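You operate a simulated robot arm through the tools that you are given. There is no shell and no other tool.

The job below is to be done with a simulated robot arm. You get a single attempt, and the scene is never put back.

TASK
Close down: stirrer off, blue and white dials to 10 ml, lid on the jar, teal-ring beaker off the mat.
Fine: stand the beaker on the stirrer's plate. Set down upright: teal-ring beaker.

Only the result counts: the job must be done as asked and must still hold three seconds after the hand-in. Knocking over, shifting, dropping, spilling or breaking anything else fails it. Lids that push on must go on centred and level and be pressed home; caps that screw on are set level and turned clockwise until they are tight.

THE ROBOT
A 7-joint arm with a two-finger parallel gripper, fixed in place. Base frame: the origin is at the foot of the arm, x ahead of it, y to its left, z up; the work surface is at about z = 0. Readings come in mm, rad, newtons and seconds.
With the tool pointing down near the work surface it reaches from about 240 to 620 mm from the base axis. Its first joint turns from -1.152 to 1.152 rad. Payload 2.6 kg.
The tool frame sits at the grasp point between the pads (the TCP): z along the fingers, y along the line on which they close. The tips reach 30 mm beyond it. The gripper opens to 94 mm. The fingers are 28 mm wide and 10 mm thick; the gripper's body (50 by 96 mm) begins 55 mm behind the TCP.
Orientation is told as [roll, pitch, yaw] about the base's x, y, z axes, in that order, counted from this pose: with the fingers straight down and closing along the base's y, the tool's x points along the base's -x, its y along +y and its z along -z.

THE INTERFACE
- The arm moves only by the tool apply_moves. Its argument "deltas" is a list of rows, each a list of 3 entries, a list of its own where there are three numbers: the opening, from 0 (shut) to 1 (fully open), then the shift along the tool's x, y, z in mm, then the turn, a rotation vector about the tool's x, y, z in rad. In form: [[gripper, [x, y, z], [wx, wy, wz]], ...]. A call has 1 to 20 rows; each row is the pose to reach, as a shift and turn from the pose commanded when the call began, along the tool's axes at that moment. A row lasts 0.2 s, in which the tool goes at most 50 mm and 0.15 rad; a call with a longer step from one row to the next is refused whole, and so is a gripper value outside its range. A pose out of reach is approached as far as the arm can. The call stops where the force on the tool passes 80 N (or 10 N more than at its start, if that is more) or the arm is blocked; 0.2 s more then pass. The fingers move at their own pace (about 72 mm/s each) and stop on an object; they squeeze with about 31 N. The grip force told is the motor's: it shows also when the fingers shut on nothing. Time passes only in rows, and 0.2 s behind the last, so rows that repeat a pose let the fingers close. It gives the time, the measured TCP pose, the force on the tool (base axes), the opening and the grip force at its end, in the units of the frame above (readings bear some noise), with the torque about the TCP (base axes, N m) and any sound that the robot's microphone picked up, and new pictures: "pictures" is both (left out), scene, wrist or none.
- Cameras (640 x 400 px; columns grow to the right, rows downward): "scene" is fixed at [38.8, 445.8, 583.3]; the picture's right is [-0.61, -0.79, 0.00], its down [-0.43, 0.34, -0.84] and it looks along [0.66, -0.51, -0.55] (base axes); focal length 227 px, centre (320, 200). "wrist" rides on the gripper at [76, 14, -103] in the tool frame; the picture's right is [-0.18, 0.98, 0.00], its down [-0.75, -0.14, -0.64] and it looks along [-0.63, -0.12, 0.77] (tool axes); focal length 243 px, centre (320, 200). There is no depth. A picture from a camera that has moved, and an enlarged one, comes with that camera's place and axes in the base frame and with its lens. The place of the scene camera against the robot may be out by one fixed shift of up to 25 mm in any direction.
- close_up(camera, box): a new picture of the part [left, top, right, bottom] of that camera's present view, enlarged. No time passes.
- finish_job(): hands the job in; it is judged then, once.

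Places have to be worked out from the pictures, the camera data and where the tool is seen. Open the gripper and draw the arm clear of the work before you hand the job in, unless the task says otherwise.

The tools are called after "Request:" by a JSON object that holds its "api" and its "payload". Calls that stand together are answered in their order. apply_moves: Moves the arm, as the interface text tells. Its arguments: {"type":"object","properties":{"deltas":{"type":"array"},"pictures":{"type":"string","enum":["both","scene","wrist","none"]}},"required":["deltas"]} The other tools are called the same way: close_up (camera, box) takes an enlarged picture of a part of a camera's view; finish_job () hands the job in.

At the start:

```text
time_s: 0.0
eef_pos: [216.7, 201.6, 437.1]
ee_rot: [0.003, 0.0, -0.001]
wrist_force: [-0.7, 0.4, -0.7]
ft_torque: [-0.03, 0.0, 0.0]
width: 94.2
finger_force: 0.0
```

scene: 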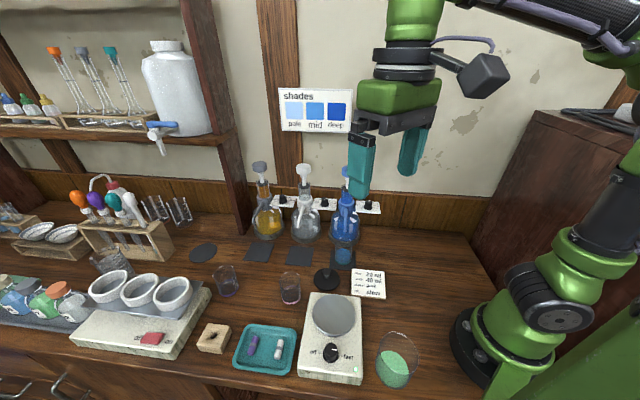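
wrist: 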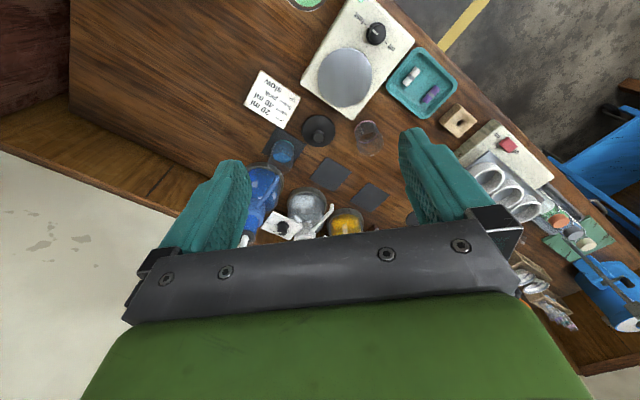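

I'll begin by looking closely at the parts of the scene to identify the stirrer, the dials, the jar and its lid, and the teal-ring beaker.

Request:
{"api": "close_up", "payload": {"camera": "scene", "box": [240, 150, 400, 250]}}

Request:
{"api": "close_up", "payload": {"camera": "scene", "box": [270, 250, 430, 390]}}

Request:
{"api": "close_up", "payload": {"camera": "scene", "box": [190, 230, 350, 390]}}

Request:
{"api": "close_up", "payload": {"camera": "scene", "box": [0, 160, 220, 360]}}

Request:
{"api": "close_up", "payload": {"camera": "wrist", "box": [230, 0, 470, 240]}}

```text
4.00 times, centred on (320, 200) of scene
camera zoom: at [38.8, 445.8, 583.3], right [-0.61, -0.79, 0.0], down [-0.43, 0.34, -0.84], along [0.66, -0.51, -0.55], focal length 907 px, centre (320, 200)
```

zoom: 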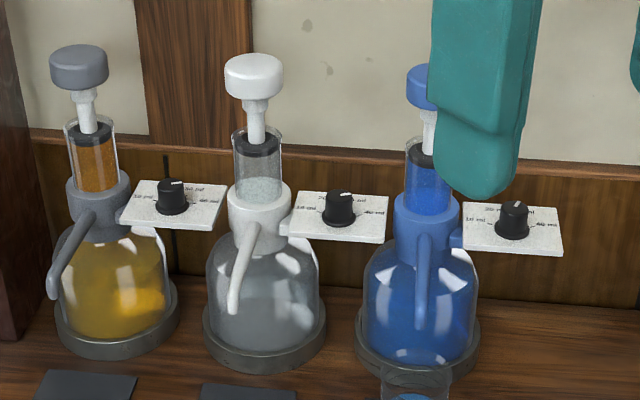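

```text
2.86 times, centred on (350, 320) of scene
camera zoom: at [38.8, 445.8, 583.3], right [-0.61, -0.79, 0.0], down [-0.43, 0.34, -0.84], along [0.66, -0.51, -0.55], focal length 648 px, centre (234, -143)
```

zoom: 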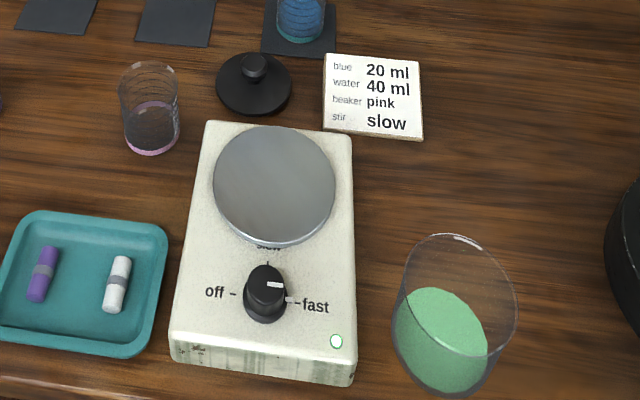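

```text
2.50 times, centred on (270, 310) of scene
camera zoom: at [38.8, 445.8, 583.3], right [-0.61, -0.79, 0.0], down [-0.43, 0.34, -0.84], along [0.66, -0.51, -0.55], focal length 567 px, centre (445, -75)
```

zoom: 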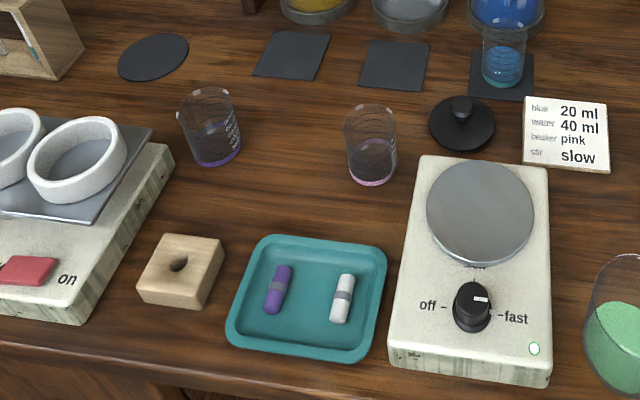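

```text
2.00 times, centred on (110, 260) of scene
camera zoom: at [38.8, 445.8, 583.3], right [-0.61, -0.79, 0.0], down [-0.43, 0.34, -0.84], along [0.66, -0.51, -0.55], focal length 454 px, centre (740, 80)
```

zoom: 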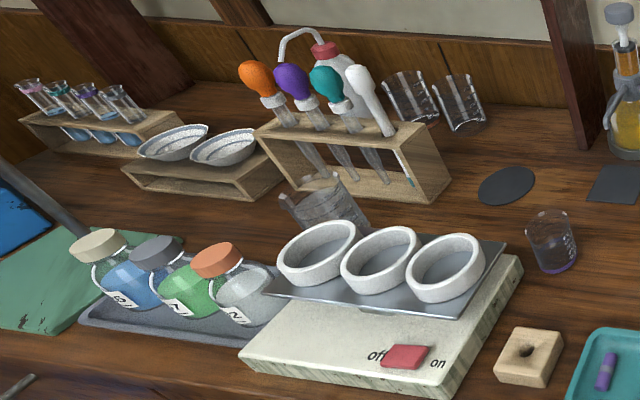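

```text
1.67 times, centred on (350, 120) of wrist
camera zoom: at [140.8, 214.4, 539.2], right [0.18, 0.98, 0.0], down [0.75, -0.14, 0.64], along [0.63, -0.12, -0.77], focal length 404 px, centre (270, 333)
```

zoom: 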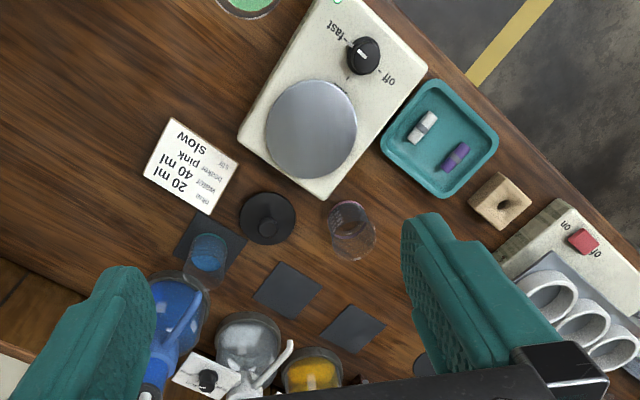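

The stirrer's knob points at "fast"; the jar (green contents) is at the right, its lid is the black disc behind the stirrer, and the teal-ring beaker stands under the blue dispenser. I move over the stirrer/jar area for a close wrist view.

Request:
{"api": "apply_moves", "payload": {"deltas": [[1, [15, 13, 22], [0, 0, 0]], [1, [30, 26, 44], [0, 0, 0]], [1, [45, 39, 66], [0, 0, 0]], [1, [60, 52, 88], [0, 0, 0]], [1, [67, 58, 107], [0, 0, 0]], [1, [67, 58, 107], [0, 0, 0]]], "pictures": "both"}}

```text
time_s: 1.4
eef_pos: [149.8, 258.0, 328.4]
ee_rot: [0.002, 0.0, 0.0]
wrist_force: [0.3, 0.4, 0.9]
ft_torque: [0.0, -0.05, -0.01]
width: 93.8
finger_force: 0.1
camera wrist: at [73.0, 272.4, 431.6], right [0.18, 0.98, 0.0], down [0.75, -0.14, 0.64], along [0.63, -0.12, -0.77], focal length 243 px, centre (320, 200)
```

scene: 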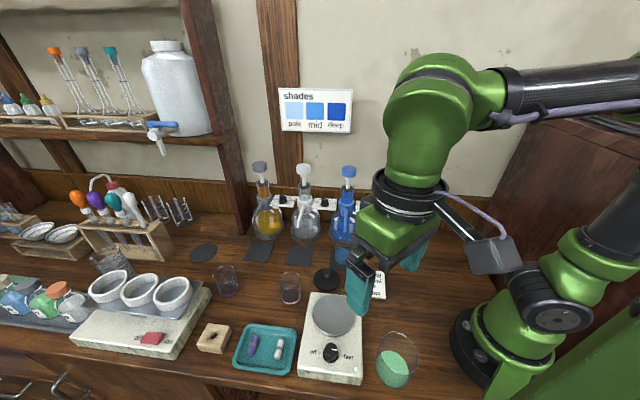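
wrist: 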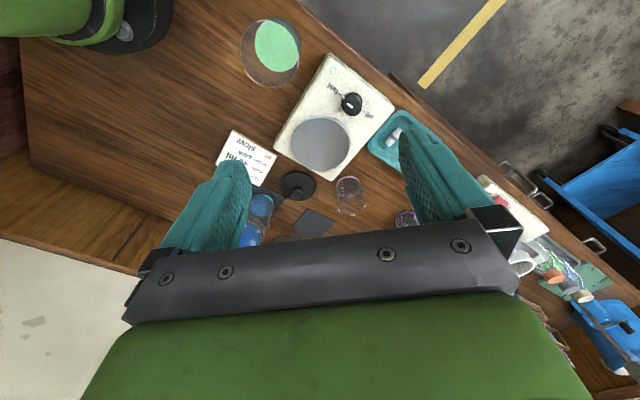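

Request:
{"api": "close_up", "payload": {"camera": "wrist", "box": [220, 0, 420, 220]}}

Request:
{"api": "close_up", "payload": {"camera": "scene", "box": [290, 270, 450, 400]}}

Request:
{"api": "close_up", "payload": {"camera": "scene", "box": [290, 160, 370, 220]}}

```text
1.82 times, centred on (320, 110) of wrist
camera zoom: at [73.0, 272.4, 431.6], right [0.18, 0.98, 0.0], down [0.75, -0.14, 0.64], along [0.63, -0.12, -0.77], focal length 441 px, centre (320, 364)
```

zoom: 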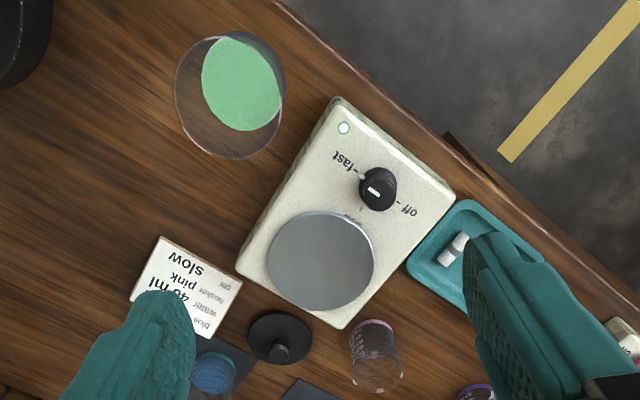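

```text
3.08 times, centred on (370, 335) of scene
camera zoom: at [38.8, 445.8, 583.3], right [-0.61, -0.79, 0.0], down [-0.43, 0.34, -0.84], along [0.66, -0.51, -0.55], focal length 698 px, centre (166, -215)
```

zoom: 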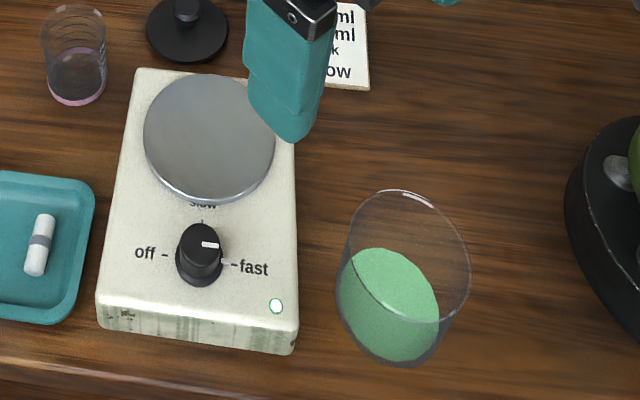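

```text
6.67 times, centred on (330, 190) of scene
camera zoom: at [38.8, 445.8, 583.3], right [-0.61, -0.79, 0.0], down [-0.43, 0.34, -0.84], along [0.66, -0.51, -0.55], focal length 1512 px, centre (253, 267)
```

zoom: 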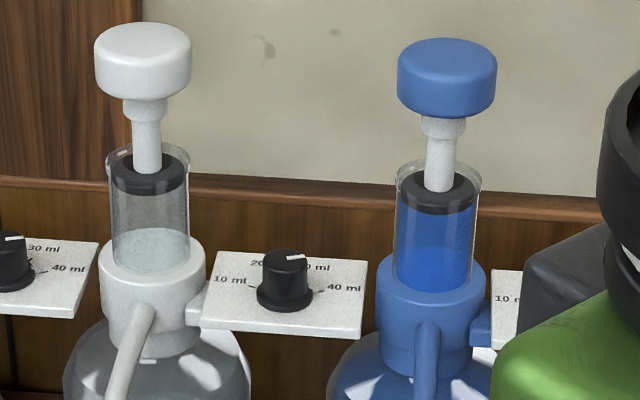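

The wrist views put the stirrer knob's top near (203, 295, 58) and the plate centre near (264, 237, 42). I go above the knob and yaw the gripper so that the fingers close across the knob, perpendicular to the plate direction.

Request:
{"api": "apply_moves", "payload": {"deltas": [[1, [-7, 5, 20], [0, 0, 0.1]], [1, [-14, 10, 40], [0, 0, 0.2]], [1, [-21, 15, 65], [0, 0, 0.3]], [1, [-28, 20, 90], [0, 0, 0.4]], [1, [-35, 25, 115], [0, 0, 0.5]], [1, [-42, 30, 140], [0, 0, 0.6]], [1, [-49, 33, 160], [0, 0, 0.7]], [1, [-53, 35.4, 180], [0, 0, 0.76]], [1, [-53, 35.4, 180], [0, 0, 0.76]]], "pictures": "both"}}

```text
time_s: 3.4
eef_pos: [203.4, 294.9, 151.9]
ee_rot: [0.002, 0.0, -0.761]
wrist_force: [-0.4, 0.5, -0.1]
ft_torque: [-0.02, -0.01, 0.02]
width: 93.9
finger_force: 0.1
camera wrist: at [158.0, 358.0, 253.4], right [0.81, 0.59, 0.0], down [0.45, -0.62, 0.64], along [0.38, -0.52, -0.77], focal length 243 px, centre (320, 200)
```

scene: 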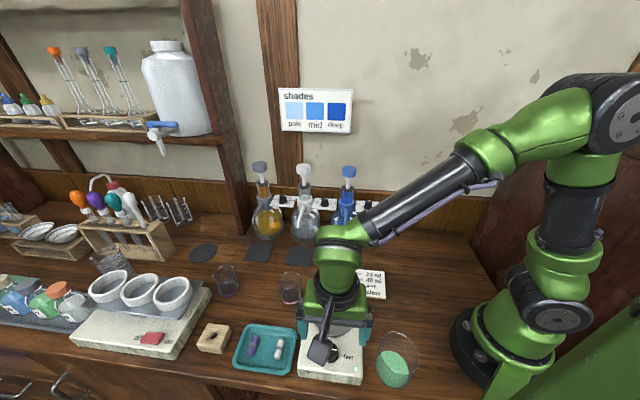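
wrist: 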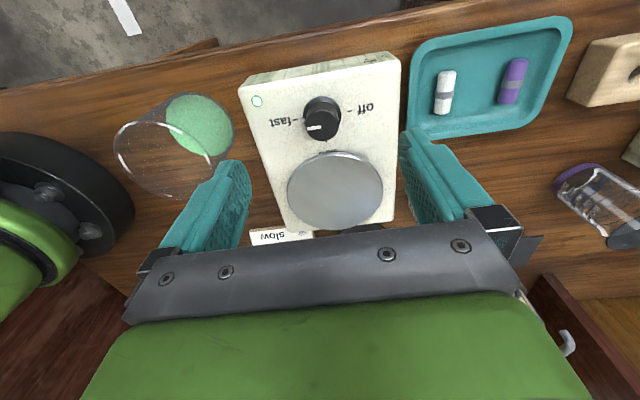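

Request:
{"api": "close_up", "payload": {"camera": "wrist", "box": [220, 60, 420, 185]}}

Request:
{"api": "close_up", "payload": {"camera": "wrist", "box": [80, 60, 260, 220]}}

```text
3.20 times, centred on (320, 122) of wrist
camera zoom: at [158.0, 358.0, 253.4], right [0.81, 0.59, 0.0], down [0.45, -0.62, 0.64], along [0.38, -0.52, -0.77], focal length 776 px, centre (320, 448)
```

zoom: 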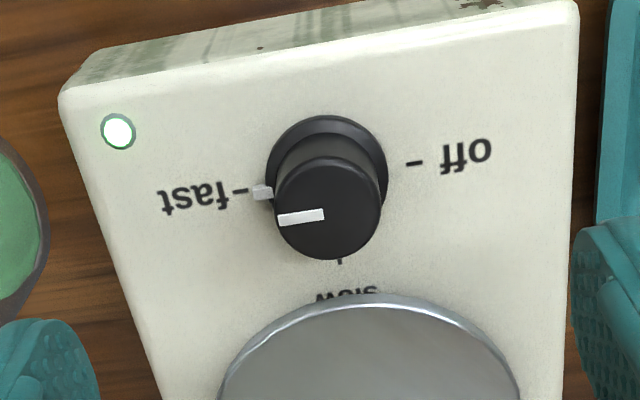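

```text
2.50 times, centred on (170, 140) of wrist
camera zoom: at [158.0, 358.0, 253.4], right [0.81, 0.59, 0.0], down [0.45, -0.62, 0.64], along [0.38, -0.52, -0.77], focal length 606 px, centre (695, 350)
```

zoom: 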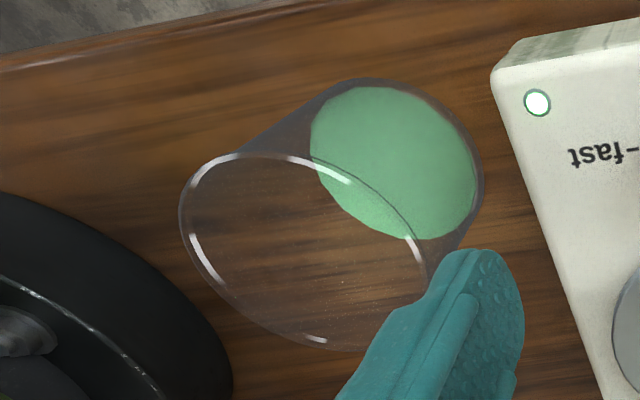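

The knob centre appears a few mm nearer the plate than my TCP axis, at about (206–208, 292). I descend part-way and narrow the opening to refine.

Request:
{"api": "apply_moves", "payload": {"deltas": [[0.8, [-2, 0.5, 15], [0, 0, 0]], [0.65, [-3.6, 1, 30], [0, 0, 0]], [0.6, [-3.6, 1, 38], [0, 0, 0]], [0.6, [-3.6, 1, 38], [0, 0, 0]]], "pictures": "both"}}

Request:
{"api": "close_up", "payload": {"camera": "wrist", "box": [220, 40, 420, 165]}}

Request:
{"api": "close_up", "payload": {"camera": "scene", "box": [280, 280, 400, 390]}}

```text
time_s: 4.4
eef_pos: [206.0, 292.9, 112.8]
ee_rot: [0.0, -0.001, -0.758]
wrist_force: [0.0, -0.8, -0.5]
ft_torque: [0.0, 0.0, 0.03]
width: 56.3
finger_force: 0.0
camera wrist: at [160.6, 355.4, 215.2], right [0.81, 0.59, 0.0], down [0.45, -0.62, 0.64], along [0.38, -0.52, -0.77], focal length 243 px, centre (320, 200)
```

scene: 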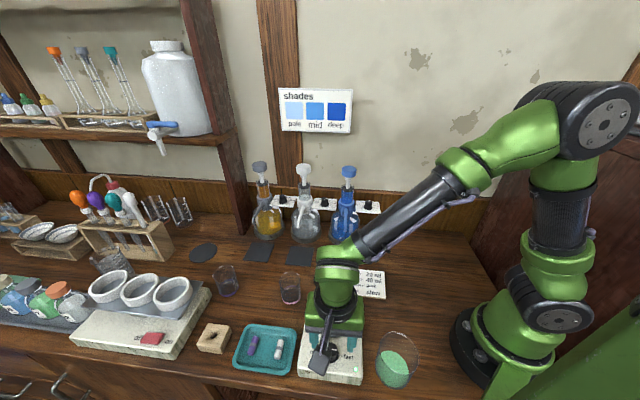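
wrist: 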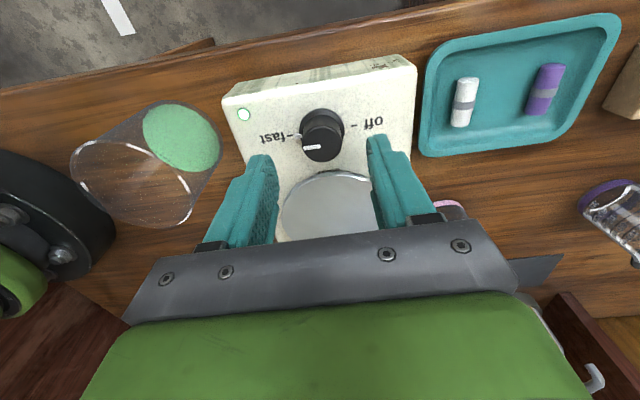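

```text
3.20 times, centred on (320, 102) of wrist
camera zoom: at [160.6, 355.4, 215.2], right [0.81, 0.59, 0.0], down [0.45, -0.62, 0.64], along [0.38, -0.52, -0.77], focal length 776 px, centre (320, 512)
```

zoom: 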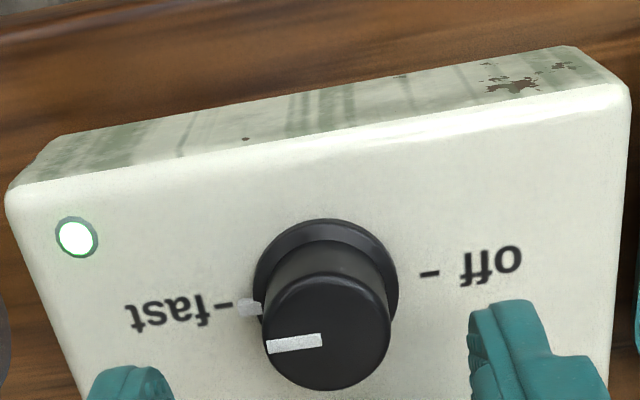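

```text
3.64 times, centred on (340, 335) of scene
camera zoom: at [38.8, 445.8, 583.3], right [-0.61, -0.79, 0.0], down [-0.43, 0.34, -0.84], along [0.66, -0.51, -0.55], focal length 824 px, centre (247, -291)
```

zoom: 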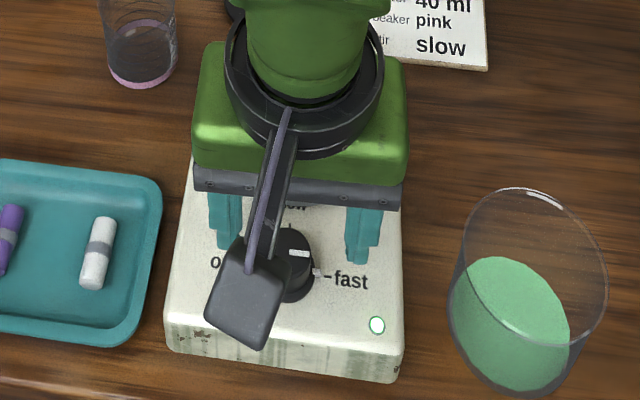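

Refined estimate: knob centre ≈ (208, 292.3), knob top z ≈ 59, skirt z ≈ 36. "Off" lies 180° counter-clockwise from "fast", so I first test in the air how far the wrist can yaw in that direction.

Request:
{"api": "apply_moves", "payload": {"deltas": [[0.6, [0, 0, -10], [0, 0, -0.14]], [0.6, [0, 0, -10], [0, 0, -0.28]], [0.6, [0, 0, -10], [0, 0, -0.42]], [0.6, [0, 0, -10], [0, 0, -0.56]], [0.6, [0, 0, -10], [0, 0, -0.7]], [0.6, [0, 0, -10], [0, 0, -0.84]], [0.6, [0, 0, -10], [0, 0, -0.98]], [0.6, [0, 0, -10], [0, 0, -1.12]], [0.6, [0, 0, -10], [0, 0, -1.26]], [0.6, [0, 0, -10], [0, 0, -1.4]], [0.6, [0, 0, -10], [0, 0, -1.54]], [0.6, [0, 0, -10], [0, 0, -1.68]], [0.6, [0, 0, -10], [0, 0, -1.82]], [0.6, [0, 0, -10], [0, 0, -1.96]], [0.6, [0, 0, -10], [0, 0, -2.1]], [0.6, [0, 0, -10], [0, 0, -2.24]], [0.6, [0, 0, -10], [0, 0, -2.38]], [0.6, [0, 0, -10], [0, 0, -2.52]], [0.6, [0, 0, -10], [0, 0, -2.66]], [0.6, [0, 0, -10], [0, 0, -2.66]]], "pictures": "both"}}

```text
time_s: 8.6
eef_pos: [205.2, 292.5, 120.8]
ee_rot: [-0.001, 0.001, 1.903]
wrist_force: [0.0, -0.2, 1.0]
ft_torque: [0.02, 0.03, -0.01]
width: 56.4
finger_force: 0.0
camera wrist: at [216.9, 215.9, 224.0], right [-0.99, -0.15, 0.0], down [-0.11, 0.76, 0.64], along [-0.09, 0.64, -0.77], focal length 243 px, centre (320, 200)
```

scene: 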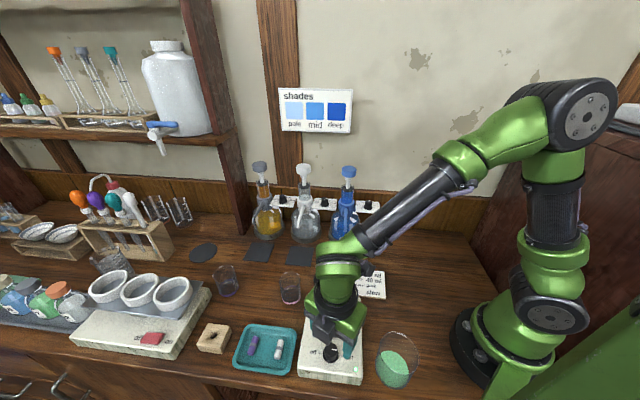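
wrist: 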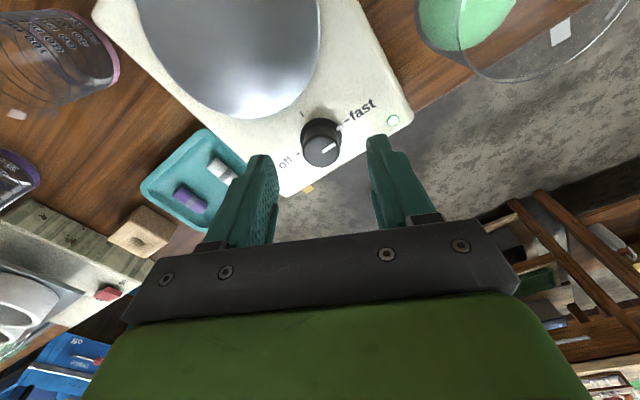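

The wrist turned freely to yaw 1.90. I take a close-up from this opposite side to pin the knob centre, and test a bit more yaw.

Request:
{"api": "close_up", "payload": {"camera": "wrist", "box": [240, 80, 420, 200]}}

Request:
{"api": "apply_moves", "payload": {"deltas": [[0.6, [0, 0, 0], [0, 0, -0.14]], [0.6, [0, 0, 0], [0, 0, -0.28]], [0.6, [0, 0, 0], [0, 0, -0.42]], [0.6, [0, 0, 0], [0, 0, -0.56]], [0.6, [0, 0, 0], [0, 0, -0.7]], [0.6, [0, 0, 0], [0, 0, -0.7]]], "pictures": "wrist"}}

```text
3.33 times, centred on (330, 140) of wrist
camera zoom: at [216.9, 215.9, 224.0], right [-0.99, -0.15, 0.0], down [-0.11, 0.76, 0.64], along [-0.09, 0.64, -0.77], focal length 809 px, centre (287, 400)
```

zoom: 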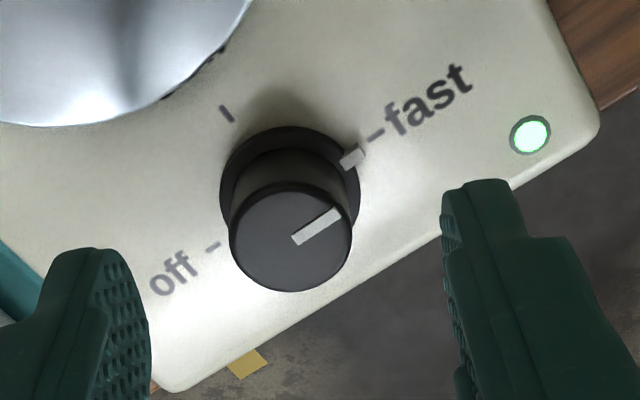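

```text
time_s: 10.0
eef_pos: [206.6, 293.3, 120.8]
ee_rot: [0.0, -0.001, 2.601]
wrist_force: [-1.3, 0.1, 0.1]
ft_torque: [0.02, 0.04, -0.03]
width: 56.4
finger_force: 0.1
camera wrist: at [264.5, 241.1, 224.2], right [-0.66, -0.75, 0.0], down [-0.57, 0.51, 0.64], along [-0.48, 0.43, -0.77], focal length 243 px, centre (320, 200)
```

wrist: 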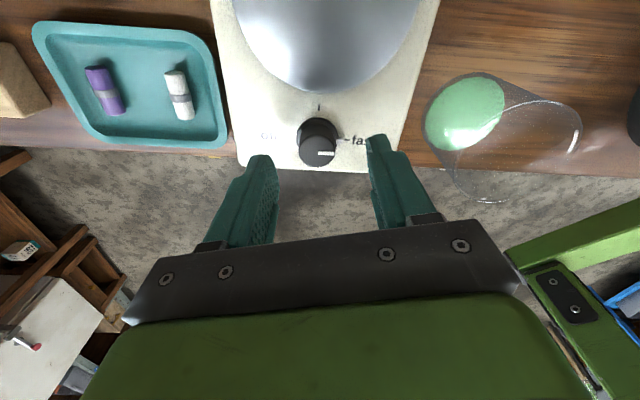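

Triangulating the two opposite views gives a consistent result: knob axis ≈ (204.5, 297.4), top z ≈ 71, skirt z ≈ 48. I rotate back and recentre before descending.

Request:
{"api": "apply_moves", "payload": {"deltas": [[0.6, [-1, -1, 0], [0, 0, 0.15]], [0.6, [-2, -2, 0], [0, 0, 0.3]], [0.6, [-3.45, -2.83, 0], [0, 0, 0.45]], [0.6, [-3.45, -2.83, 0], [0, 0, 0.6]], [0.6, [-3.45, -2.83, 0], [0, 0, 0.75]], [0.6, [-3.45, -2.83, 0], [0, 0, 0.9]], [0.6, [-3.45, -2.83, 0], [0, 0, 1.05]], [0.6, [-3.45, -2.83, 0], [0, 0, 1.2]], [0.6, [-3.45, -2.83, 0], [0, 0, 1.35]], [0.6, [-3.45, -2.83, 0], [0, 0, 1.5]], [0.6, [-3.45, -2.83, 0], [0, 0, 1.65]], [0.6, [-3.45, -2.83, 0], [0, 0, 1.8]], [0.6, [-3.45, -2.83, 0], [0, 0, 1.95]], [0.6, [-3.45, -2.83, 0], [0, 0, 2.1]], [0.6, [-3.45, -2.83, 0], [0, 0, 2.25]], [0.6, [-3.45, -2.83, 0], [0, 0, 2.4]], [0.6, [-3.45, -2.83, 0], [0, 0, 2.55]], [0.6, [-3.45, -2.83, 0], [0, 0, 2.7]], [0.6, [-3.45, -2.83, 0], [0, 0, 2.7]]], "pictures": "none"}}

Request:
{"api": "apply_moves", "payload": {"deltas": [[0.6, [0, 0, 0], [0, 0, 0.15]], [0.6, [0, 0, 0], [0, 0, 0.3]], [0.6, [0, 0, 0], [0, 0, 0.45]], [0.6, [0, 0, 0], [0, 0, 0.6]], [0.6, [0, 0, 0], [0, 0, 0.6]]], "pictures": "both"}}

Request:
{"api": "close_up", "payload": {"camera": "wrist", "box": [220, 40, 420, 165]}}

```text
time_s: 14.0
eef_pos: [204.4, 296.1, 122.0]
ee_rot: [0.003, 0.001, -0.101]
wrist_force: [-0.2, 0.8, -0.7]
ft_torque: [-0.01, 0.02, 0.02]
width: 56.5
finger_force: 0.1
```

```text
time_s: 15.2
eef_pos: [204.3, 296.0, 121.3]
ee_rot: [0.001, 0.0, -0.704]
wrist_force: [0.7, -0.2, 0.2]
ft_torque: [0.0, 0.02, 0.01]
width: 56.3
finger_force: 0.2
camera wrist: at [156.0, 356.1, 224.6], right [0.78, 0.63, 0.0], down [0.48, -0.59, 0.64], along [0.41, -0.5, -0.77], focal length 243 px, centre (320, 200)
```

scene: 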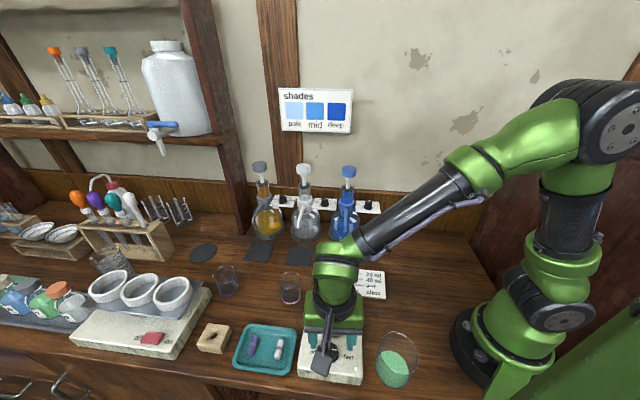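
wrist: 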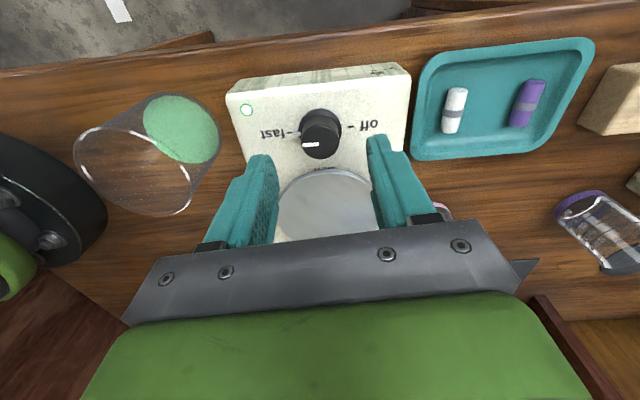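

```text
3.20 times, centred on (320, 102) of wrist
camera zoom: at [156.0, 356.1, 224.6], right [0.78, 0.63, 0.0], down [0.48, -0.59, 0.64], along [0.41, -0.5, -0.77], focal length 776 px, centre (320, 512)
```

zoom: 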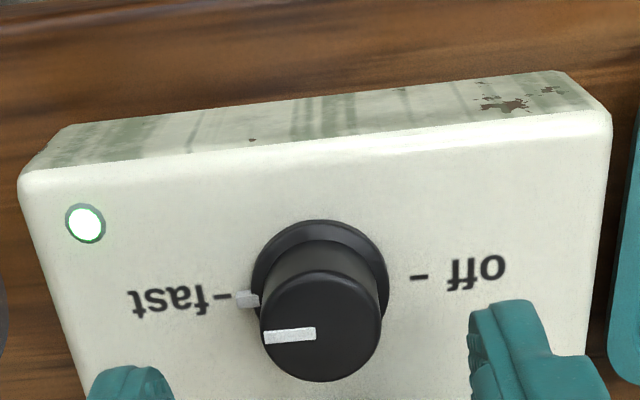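

The knob top is now centred between the fingers to within about a millimetre. I descend so the tips sit just above the skirt (TCP z ≈ 83).

Request:
{"api": "apply_moves", "payload": {"deltas": [[0.55, [1, 0, 10], [0, 0, 0]], [0.5, [1, 0, 20], [0, 0, 0]], [0.5, [1, 0, 30], [0, 0, 0]], [0.5, [1, 0, 38], [0, 0, 0]], [0.5, [1, 0, 38], [0, 0, 0]]], "pictures": "both"}}

Request:
{"api": "close_up", "payload": {"camera": "wrist", "box": [220, 40, 420, 165]}}

Request:
{"api": "close_up", "payload": {"camera": "scene", "box": [280, 290, 390, 390]}}

```text
time_s: 16.4
eef_pos: [204.4, 296.7, 82.8]
ee_rot: [0.001, 0.0, -0.699]
wrist_force: [0.5, -0.5, -0.4]
ft_torque: [0.0, 0.02, -0.03]
width: 47.0
finger_force: 0.0
camera wrist: at [154.0, 356.8, 185.9], right [0.77, 0.63, 0.0], down [0.49, -0.59, 0.64], along [0.41, -0.5, -0.77], focal length 243 px, centre (320, 200)
```

scene: 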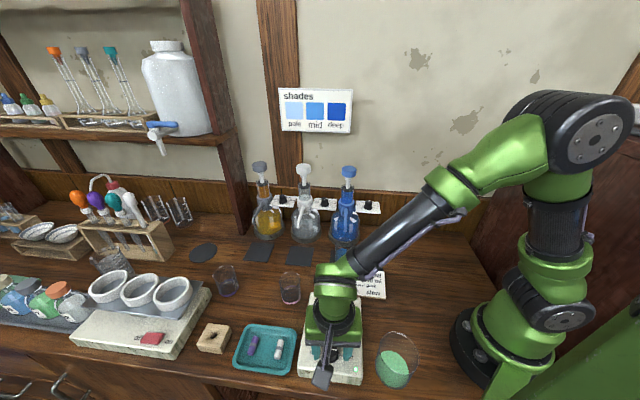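
wrist: 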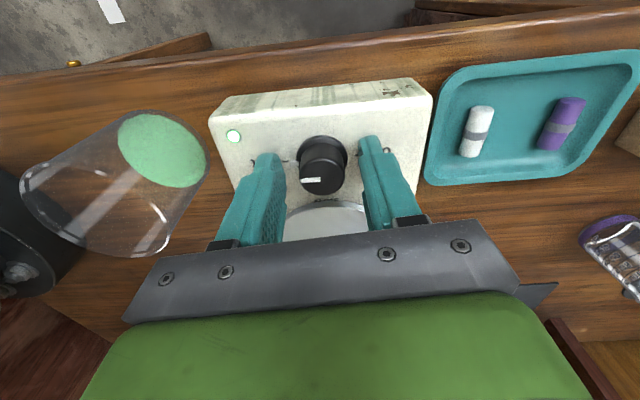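

```text
3.20 times, centred on (320, 102) of wrist
camera zoom: at [154.0, 356.8, 185.9], right [0.77, 0.63, 0.0], down [0.49, -0.59, 0.64], along [0.41, -0.5, -0.77], focal length 776 px, centre (320, 512)
```

zoom: 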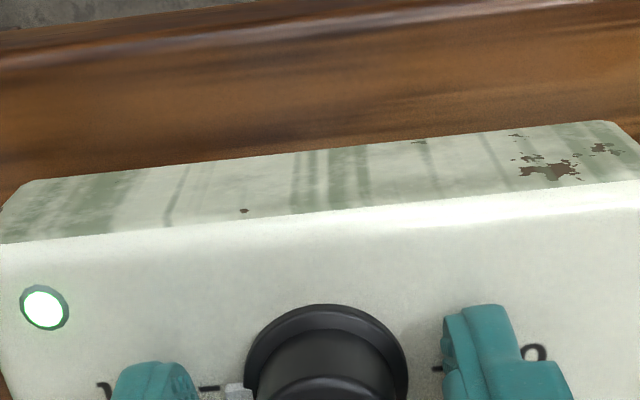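

```text
4.00 times, centred on (335, 340) of scene
camera zoom: at [38.8, 445.8, 583.3], right [-0.61, -0.79, 0.0], down [-0.43, 0.34, -0.84], along [0.66, -0.51, -0.55], focal length 907 px, centre (260, -360)
```

zoom: 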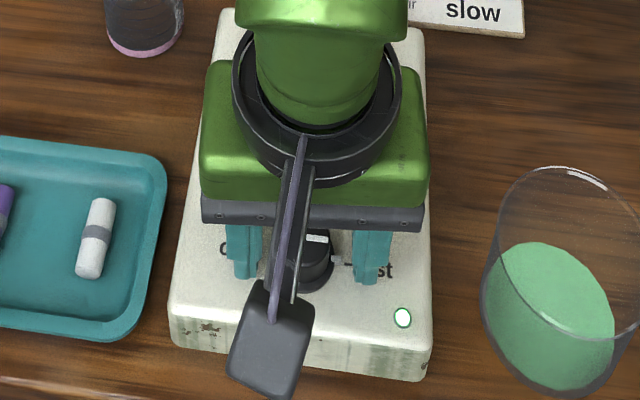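

Request:
{"api": "close_up", "payload": {"camera": "wrist", "box": [240, 110, 400, 230]}}

```text
3.33 times, centred on (320, 170) of wrist
camera zoom: at [154.0, 356.8, 185.9], right [0.77, 0.63, 0.0], down [0.49, -0.59, 0.64], along [0.41, -0.5, -0.77], focal length 809 px, centre (320, 300)
```

zoom: 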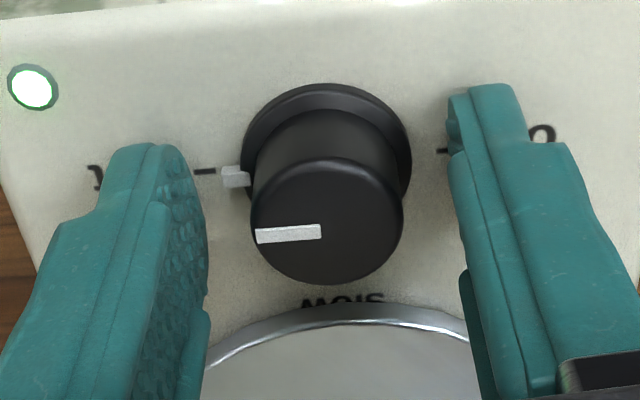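

The knob is about 0.9 mm to the +y side of the finger midline, so I nudge over, rise 2 mm to clear the pointer nib, and close on the knob.

Request:
{"api": "apply_moves", "payload": {"deltas": [[0.5, [0, 0.8, -2], [0, 0, 0]], [0.4, [0, 0.8, -2], [0, 0, 0]], [0.3, [0, 0.8, -2], [0, 0, 0]], [0.2, [0, 0.8, -2], [0, 0, 0]], [0.1, [0, 0.8, -2], [0, 0, 0]], [0, [0, 0.8, -2], [0, 0, 0]], [0, [0, 0.8, -2], [0, 0, 0]]], "pictures": "both"}}

Request:
{"api": "close_up", "payload": {"camera": "wrist", "box": [240, 110, 400, 230]}}

```text
time_s: 18.0
eef_pos: [204.6, 297.3, 85.2]
ee_rot: [0.002, 0.0, -0.7]
wrist_force: [2.9, 4.2, -1.8]
ft_torque: [-0.27, 0.31, 0.01]
width: 25.4
finger_force: 44.9
camera wrist: at [154.9, 357.4, 188.4], right [0.77, 0.63, 0.0], down [0.49, -0.59, 0.64], along [0.41, -0.5, -0.77], focal length 243 px, centre (320, 200)
```

scene: 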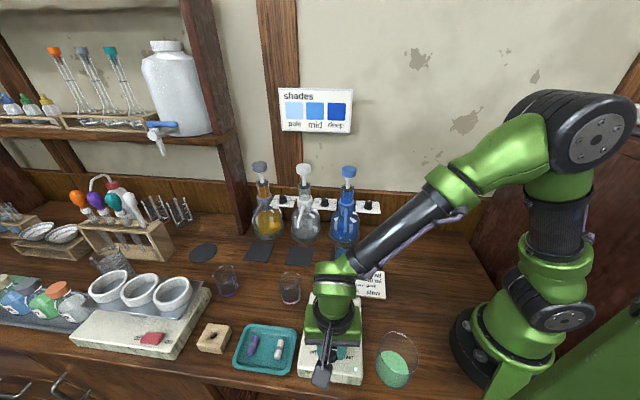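
wrist: 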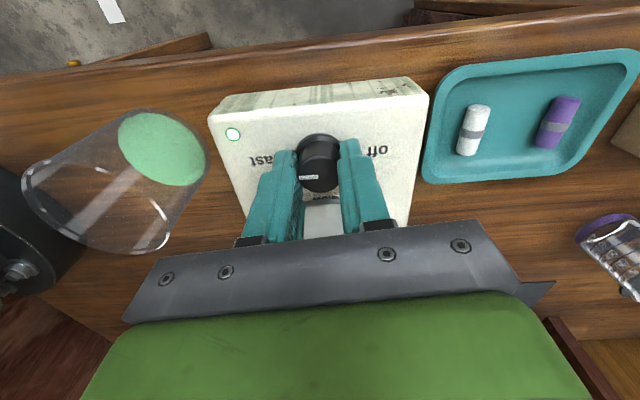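

```text
3.33 times, centred on (320, 170) of wrist
camera zoom: at [154.9, 357.4, 188.4], right [0.77, 0.63, 0.0], down [0.49, -0.59, 0.64], along [0.41, -0.5, -0.77], focal length 809 px, centre (320, 300)
```

zoom: 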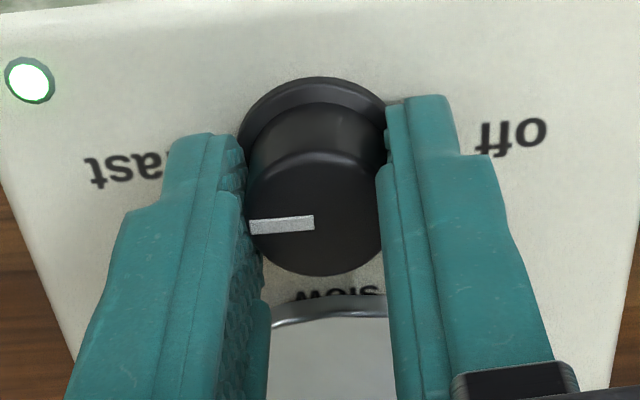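

The grip holds (25.4 mm, side force ~5 N). I turn the knob counter-clockwise by 90° first and check that it follows.

Request:
{"api": "apply_moves", "payload": {"deltas": [[0, [0, 0.5, 0], [0, 0, -0.12]], [0, [0, 0.5, 0], [0, 0, -0.24]], [0, [0, 0.5, 0], [0, 0, -0.36]], [0, [0, 0.5, 0], [0, 0, -0.48]], [0, [0, 0.5, 0], [0, 0, -0.6]], [0, [0, 0.5, 0], [0, 0, -0.72]], [0, [0, 0.5, 0], [0, 0, -0.84]], [0, [0, 0.5, 0], [0, 0, -0.96]], [0, [0, 0.5, 0], [0, 0, -1.08]], [0, [0, 0.5, 0], [0, 0, -1.2]], [0, [0, 0.5, 0], [0, 0, -1.32]], [0, [0, 0.5, 0], [0, 0, -1.44]], [0, [0, 0.5, 0], [0, 0, -1.57]], [0, [0, 0.5, 0], [0, 0, -1.57]]], "pictures": "both"}}

Request:
{"api": "close_up", "payload": {"camera": "wrist", "box": [240, 110, 400, 230]}}

```text
time_s: 21.0
eef_pos: [205.6, 298.4, 84.9]
ee_rot: [0.0, 0.003, 0.871]
wrist_force: [-14.1, -10.9, 24.5]
ft_torque: [-1.1, 0.58, -0.01]
width: 25.4
finger_force: 44.9
camera wrist: at [144.3, 248.7, 188.3], right [-0.63, 0.77, 0.0], down [0.59, 0.49, 0.64], along [0.5, 0.41, -0.77], focal length 243 px, centre (320, 200)
```

scene: 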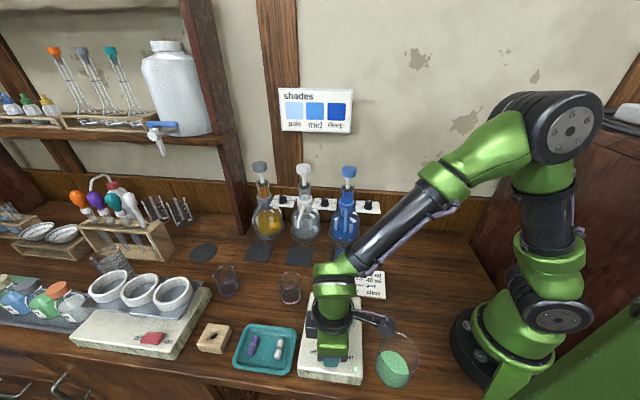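
wrist: 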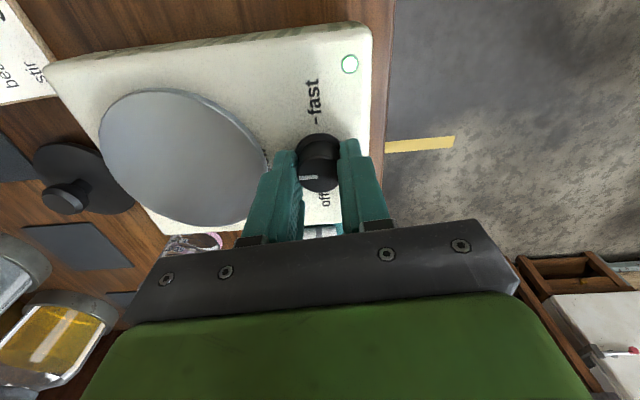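

```text
3.33 times, centred on (320, 170) of wrist
camera zoom: at [144.3, 248.7, 188.3], right [-0.63, 0.77, 0.0], down [0.59, 0.49, 0.64], along [0.5, 0.41, -0.77], focal length 809 px, centre (320, 300)
```

zoom: 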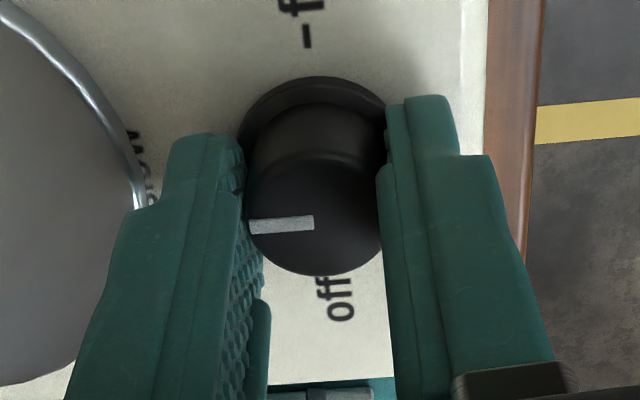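

The knob followed exactly (mark at the same place relative to the fingers, now at "slow"), but the force rose to ~30 N. I check in the scene view that the stirrer hasn't shifted before continuing.

Request:
{"api": "close_up", "payload": {"camera": "scene", "box": [280, 290, 390, 390]}}

Request:
{"api": "apply_moves", "payload": {"deltas": [[0, [0.4, 0, -0.8], [0, 0, 0]], [0, [0.4, 0, -0.8], [0, 0, 0]]], "pictures": "none"}}

```text
4.00 times, centred on (335, 340) of scene
camera zoom: at [38.7, 445.7, 583.4], right [-0.61, -0.79, 0.0], down [-0.43, 0.34, -0.84], along [0.66, -0.51, -0.55], focal length 907 px, centre (260, -360)
```

zoom: 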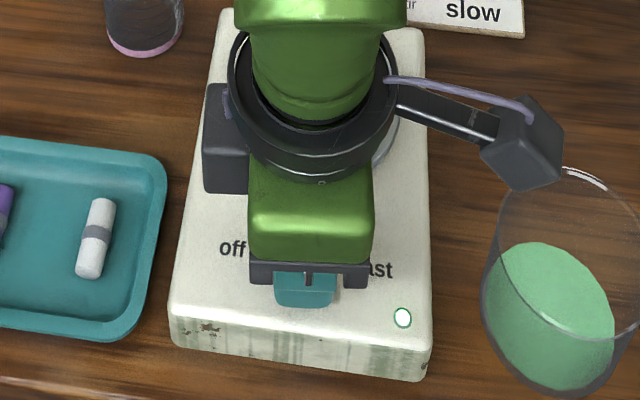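

```text
time_s: 21.6
eef_pos: [203.3, 296.1, 85.7]
ee_rot: [0.002, 0.002, 0.872]
wrist_force: [-7.9, 7.1, -9.8]
ft_torque: [-1.08, 0.62, -0.02]
width: 25.4
finger_force: 45.1
```

The stirrer hasn't moved. The arm is stiff (~40 N/mm), so I trim the position a little and continue turning in steps while watching forces.

Request:
{"api": "apply_moves", "payload": {"deltas": [[0, [0.1, 0.3, 0.2], [0, 0, -0.1]], [0, [0.1, 0.3, 0.2], [0, 0, -0.2]], [0, [0.1, 0.3, 0.2], [0, 0, -0.3]], [0, [0.1, 0.3, 0.2], [0, 0, -0.4]], [0, [0.1, 0.3, 0.2], [0, 0, -0.4]]], "pictures": "none"}}

```text
time_s: 22.8
eef_pos: [204.0, 297.5, 85.8]
ee_rot: [0.0, -0.001, 1.275]
wrist_force: [-2.9, 17.3, -38.6]
ft_torque: [0.33, -0.37, 0.02]
width: 25.1
finger_force: 45.2
```

Request:
{"api": "apply_moves", "payload": {"deltas": [[0, [-0.2, 0.05, 0.6], [0, 0, 0]], [0, [-0.2, 0.05, 0.6], [0, 0, 0]]], "pictures": "none"}}

```text
time_s: 23.4
eef_pos: [204.2, 296.5, 85.3]
ee_rot: [-0.001, 0.0, 1.266]
wrist_force: [-5.2, 1.7, -13.7]
ft_torque: [0.77, 0.49, -0.01]
width: 25.5
finger_force: 44.6
```

Forces relaxed again; I continue turning with the same trimming.

Request:
{"api": "apply_moves", "payload": {"deltas": [[0, [0, 0, 0.3], [0, 0, -0.1]], [0, [0, 0, 0.3], [0, 0, -0.2]], [0, [0, 0, 0.3], [0, 0, -0.3]], [0, [0, 0, 0.3], [0, 0, -0.4]], [0, [0, 0, 0.3], [0, 0, -0.4]]], "pictures": "none"}}

```text
time_s: 24.6
eef_pos: [204.5, 297.8, 86.1]
ee_rot: [0.001, 0.0, 1.671]
wrist_force: [-3.0, -5.1, 1.0]
ft_torque: [0.01, 0.52, -0.02]
width: 25.7
finger_force: 45.1
```

Request:
{"api": "apply_moves", "payload": {"deltas": [[0, [0, 0, 0], [0, 0, -0.1]], [0, [0, 0, 0], [0, 0, -0.2]], [0, [0, 0, 0], [0, 0, -0.3]], [0, [0, 0, 0], [0, 0, -0.4]], [0, [0, 0, 0], [0, 0, -0.4]]], "pictures": "none"}}

```text
time_s: 25.8
eef_pos: [205.1, 298.0, 86.4]
ee_rot: [0.0, 0.001, 2.07]
wrist_force: [-8.5, -17.8, 38.8]
ft_torque: [-0.55, 0.78, 0.01]
width: 25.6
finger_force: 44.6
```

Request:
{"api": "apply_moves", "payload": {"deltas": [[0, [0.15, 0.15, -0.7], [0, 0, 0]], [0, [0.15, 0.15, -0.7], [0, 0, -0.1]], [0, [0.15, 0.15, -0.7], [0, 0, -0.2]], [0, [0.15, 0.15, -0.7], [0, 0, -0.3]], [0, [0.15, 0.15, -0.7], [0, 0, -0.37]], [0, [0.15, 0.15, -0.7], [0, 0, -0.37]]], "pictures": "both"}}

Request:
{"api": "close_up", "payload": {"camera": "wrist", "box": [240, 70, 420, 230]}}

Request:
{"api": "close_up", "payload": {"camera": "scene", "box": [280, 290, 390, 390]}}

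```text
time_s: 27.2
eef_pos: [204.8, 299.0, 85.3]
ee_rot: [0.002, -0.001, 2.437]
wrist_force: [-5.1, -22.8, 29.0]
ft_torque: [0.28, 0.53, 0.02]
width: 25.3
finger_force: 45.3
camera wrist: at [253.1, 237.6, 188.4], right [-0.78, -0.63, 0.0], down [-0.48, 0.6, 0.64], along [-0.41, 0.5, -0.77], focal length 243 px, centre (320, 200)
```

scene: 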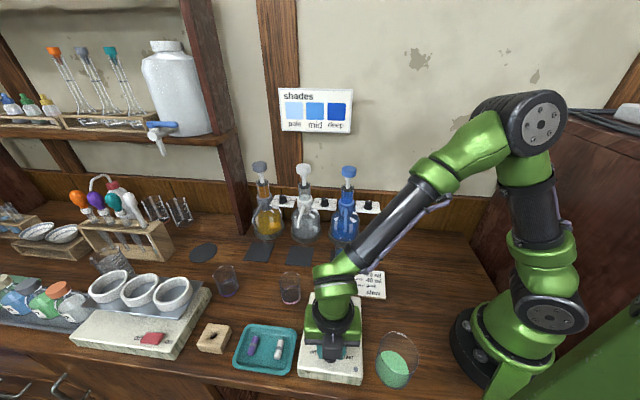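
wrist: 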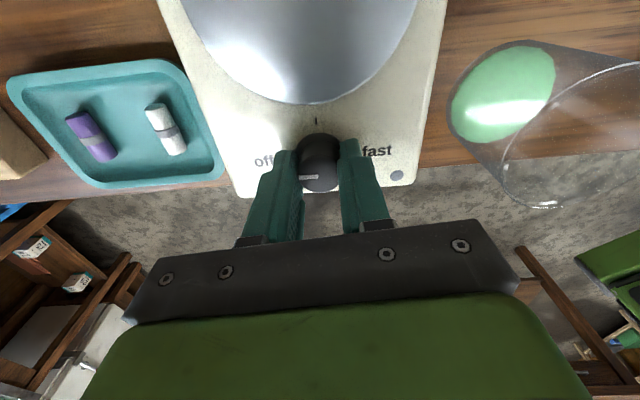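

```text
2.50 times, centred on (330, 150) of wrist
camera zoom: at [253.1, 237.6, 188.4], right [-0.78, -0.63, 0.0], down [-0.48, 0.6, 0.64], along [-0.41, 0.5, -0.77], focal length 606 px, centre (295, 325)
```

zoom: 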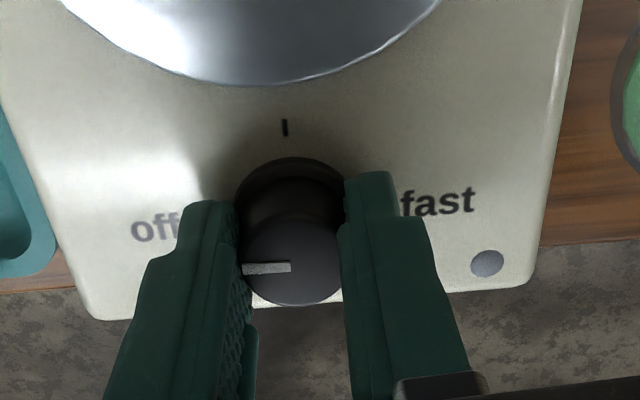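

```text
4.00 times, centred on (335, 340) of scene
camera zoom: at [38.7, 445.6, 583.4], right [-0.61, -0.79, 0.0], down [-0.43, 0.34, -0.84], along [0.66, -0.51, -0.55], focal length 907 px, centre (260, -360)
```

zoom: 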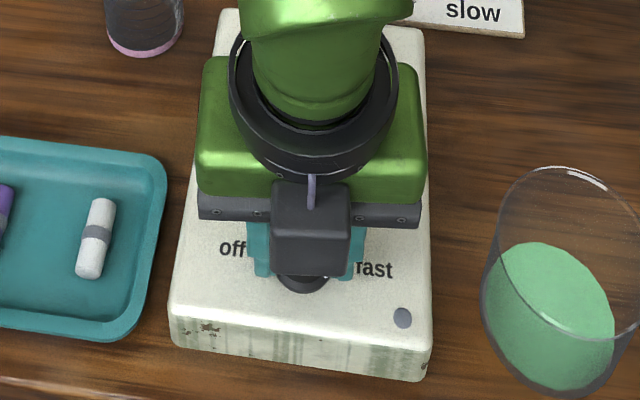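

The indicator light went out and the mark points to "off"; the stirrer hasn't moved. I relax the residual force, open gently and rise.

Request:
{"api": "apply_moves", "payload": {"deltas": [[0, [0.15, 0.3, -0.6], [0, 0, 0]], [0.15, [0.15, 0.3, -0.6], [0, 0, 0]], [0.35, [0.15, 0.3, -0.6], [0, 0, 0]], [0.5, [0.15, 0.3, -0.6], [0, 0, 0]], [0.5, [0.15, 0.3, -0.6], [0, 0, 0]], [0.5, [0.15, 0.3, -25], [0, 0, 0]], [0.5, [0.15, 0.3, -60], [0, 0, 0]], [0.5, [0.15, 0.3, -60], [0, 0, 0]]], "pictures": "both"}}

Request:
{"api": "close_up", "payload": {"camera": "wrist", "box": [240, 40, 420, 180]}}

```text
time_s: 29.0
eef_pos: [201.8, 299.7, 145.3]
ee_rot: [-0.003, -0.001, 2.44]
wrist_force: [-0.6, 0.4, -0.2]
ft_torque: [0.0, -0.01, -0.01]
width: 47.0
finger_force: 0.0
camera wrist: at [251.4, 238.6, 248.2], right [-0.77, -0.63, 0.0], down [-0.48, 0.59, 0.64], along [-0.41, 0.5, -0.77], focal length 243 px, centre (320, 200)
```

scene: 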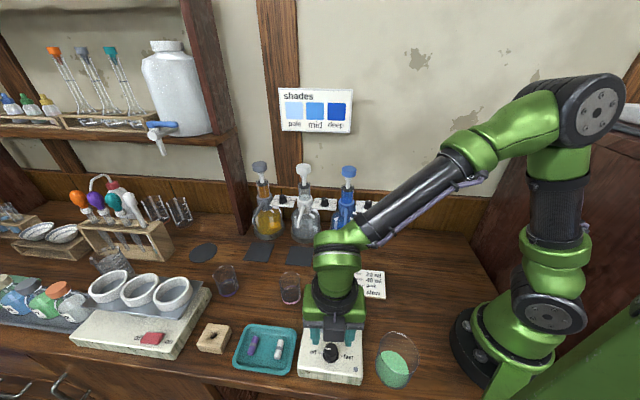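
wrist: 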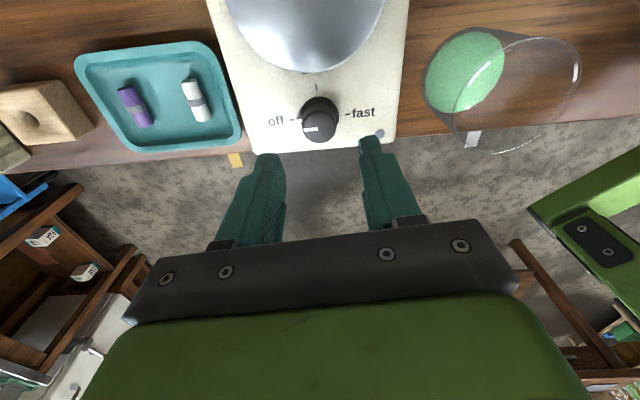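

```text
2.86 times, centred on (330, 110) of wrist
camera zoom: at [251.4, 238.6, 248.2], right [-0.77, -0.63, 0.0], down [-0.48, 0.59, 0.64], along [-0.41, 0.5, -0.77], focal length 693 px, centre (291, 457)
```

zoom: 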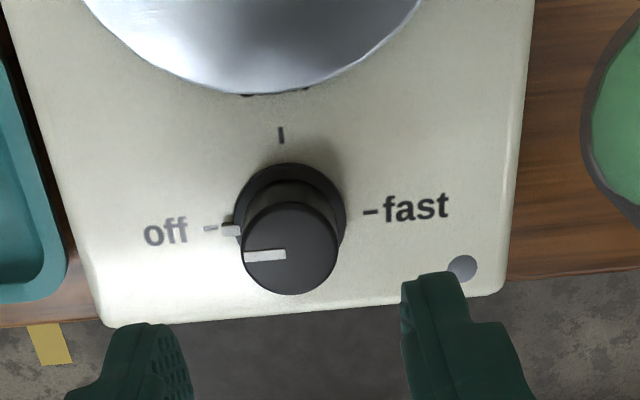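

The stirrer is off with the pointer on the "off" tick. Opposite views triangulate the jar's rim centre to about (112, 192, 72), which is at the inner edge of reach, so I test the reach above it with the empty gripper.

Request:
{"api": "apply_moves", "payload": {"deltas": [[0.5, [0, 25, -5], [0, 0, 0]], [0.5, [0, 50, -5], [0, 0, 0]], [0.5, [0, 75, -5], [0, 0, 0]], [0.5, [0, 100, -5], [0, 0, 0]], [0.5, [-1, 120, -5], [0, 0, 0]], [0.5, [-1, 141, -5], [0, 0, 0]], [0.5, [-1, 141, -5], [0, 0, 0]]], "pictures": "both"}}

Request:
{"api": "close_up", "payload": {"camera": "wrist", "box": [220, 0, 440, 160]}}

```text
time_s: 30.6
eef_pos: [110.4, 193.3, 151.2]
ee_rot: [-0.002, 0.0, 2.44]
wrist_force: [0.0, -0.2, -1.4]
ft_torque: [-0.02, -0.02, 0.01]
width: 47.1
finger_force: 0.1
camera wrist: at [159.9, 131.8, 254.8], right [-0.77, -0.63, 0.0], down [-0.48, 0.59, 0.64], along [-0.41, 0.5, -0.77], focal length 243 px, centre (320, 200)
```

scene: 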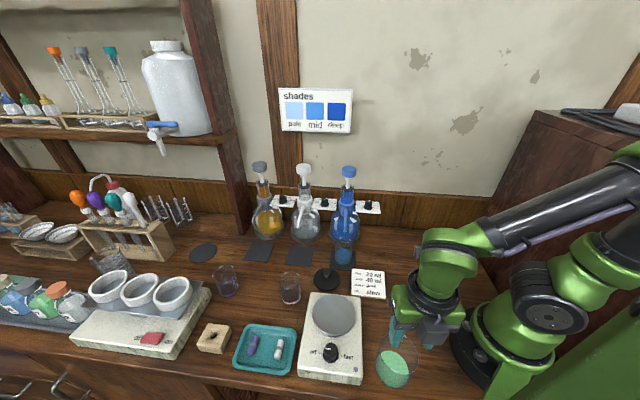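
wrist: 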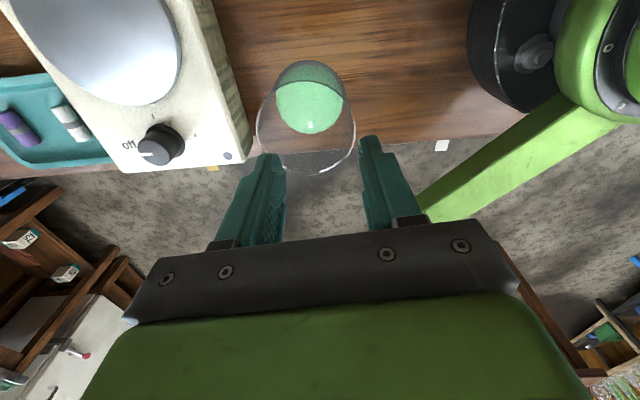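

```text
2.50 times, centred on (330, 80) of wrist
camera zoom: at [159.9, 131.8, 254.8], right [-0.77, -0.63, 0.0], down [-0.48, 0.59, 0.64], along [-0.41, 0.5, -0.77], focal length 606 px, centre (295, 500)
```

zoom: 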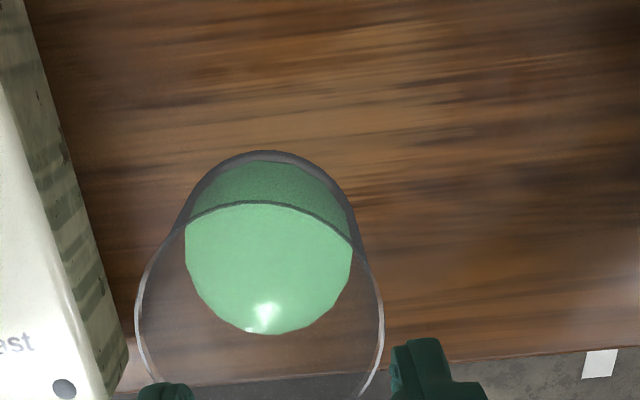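

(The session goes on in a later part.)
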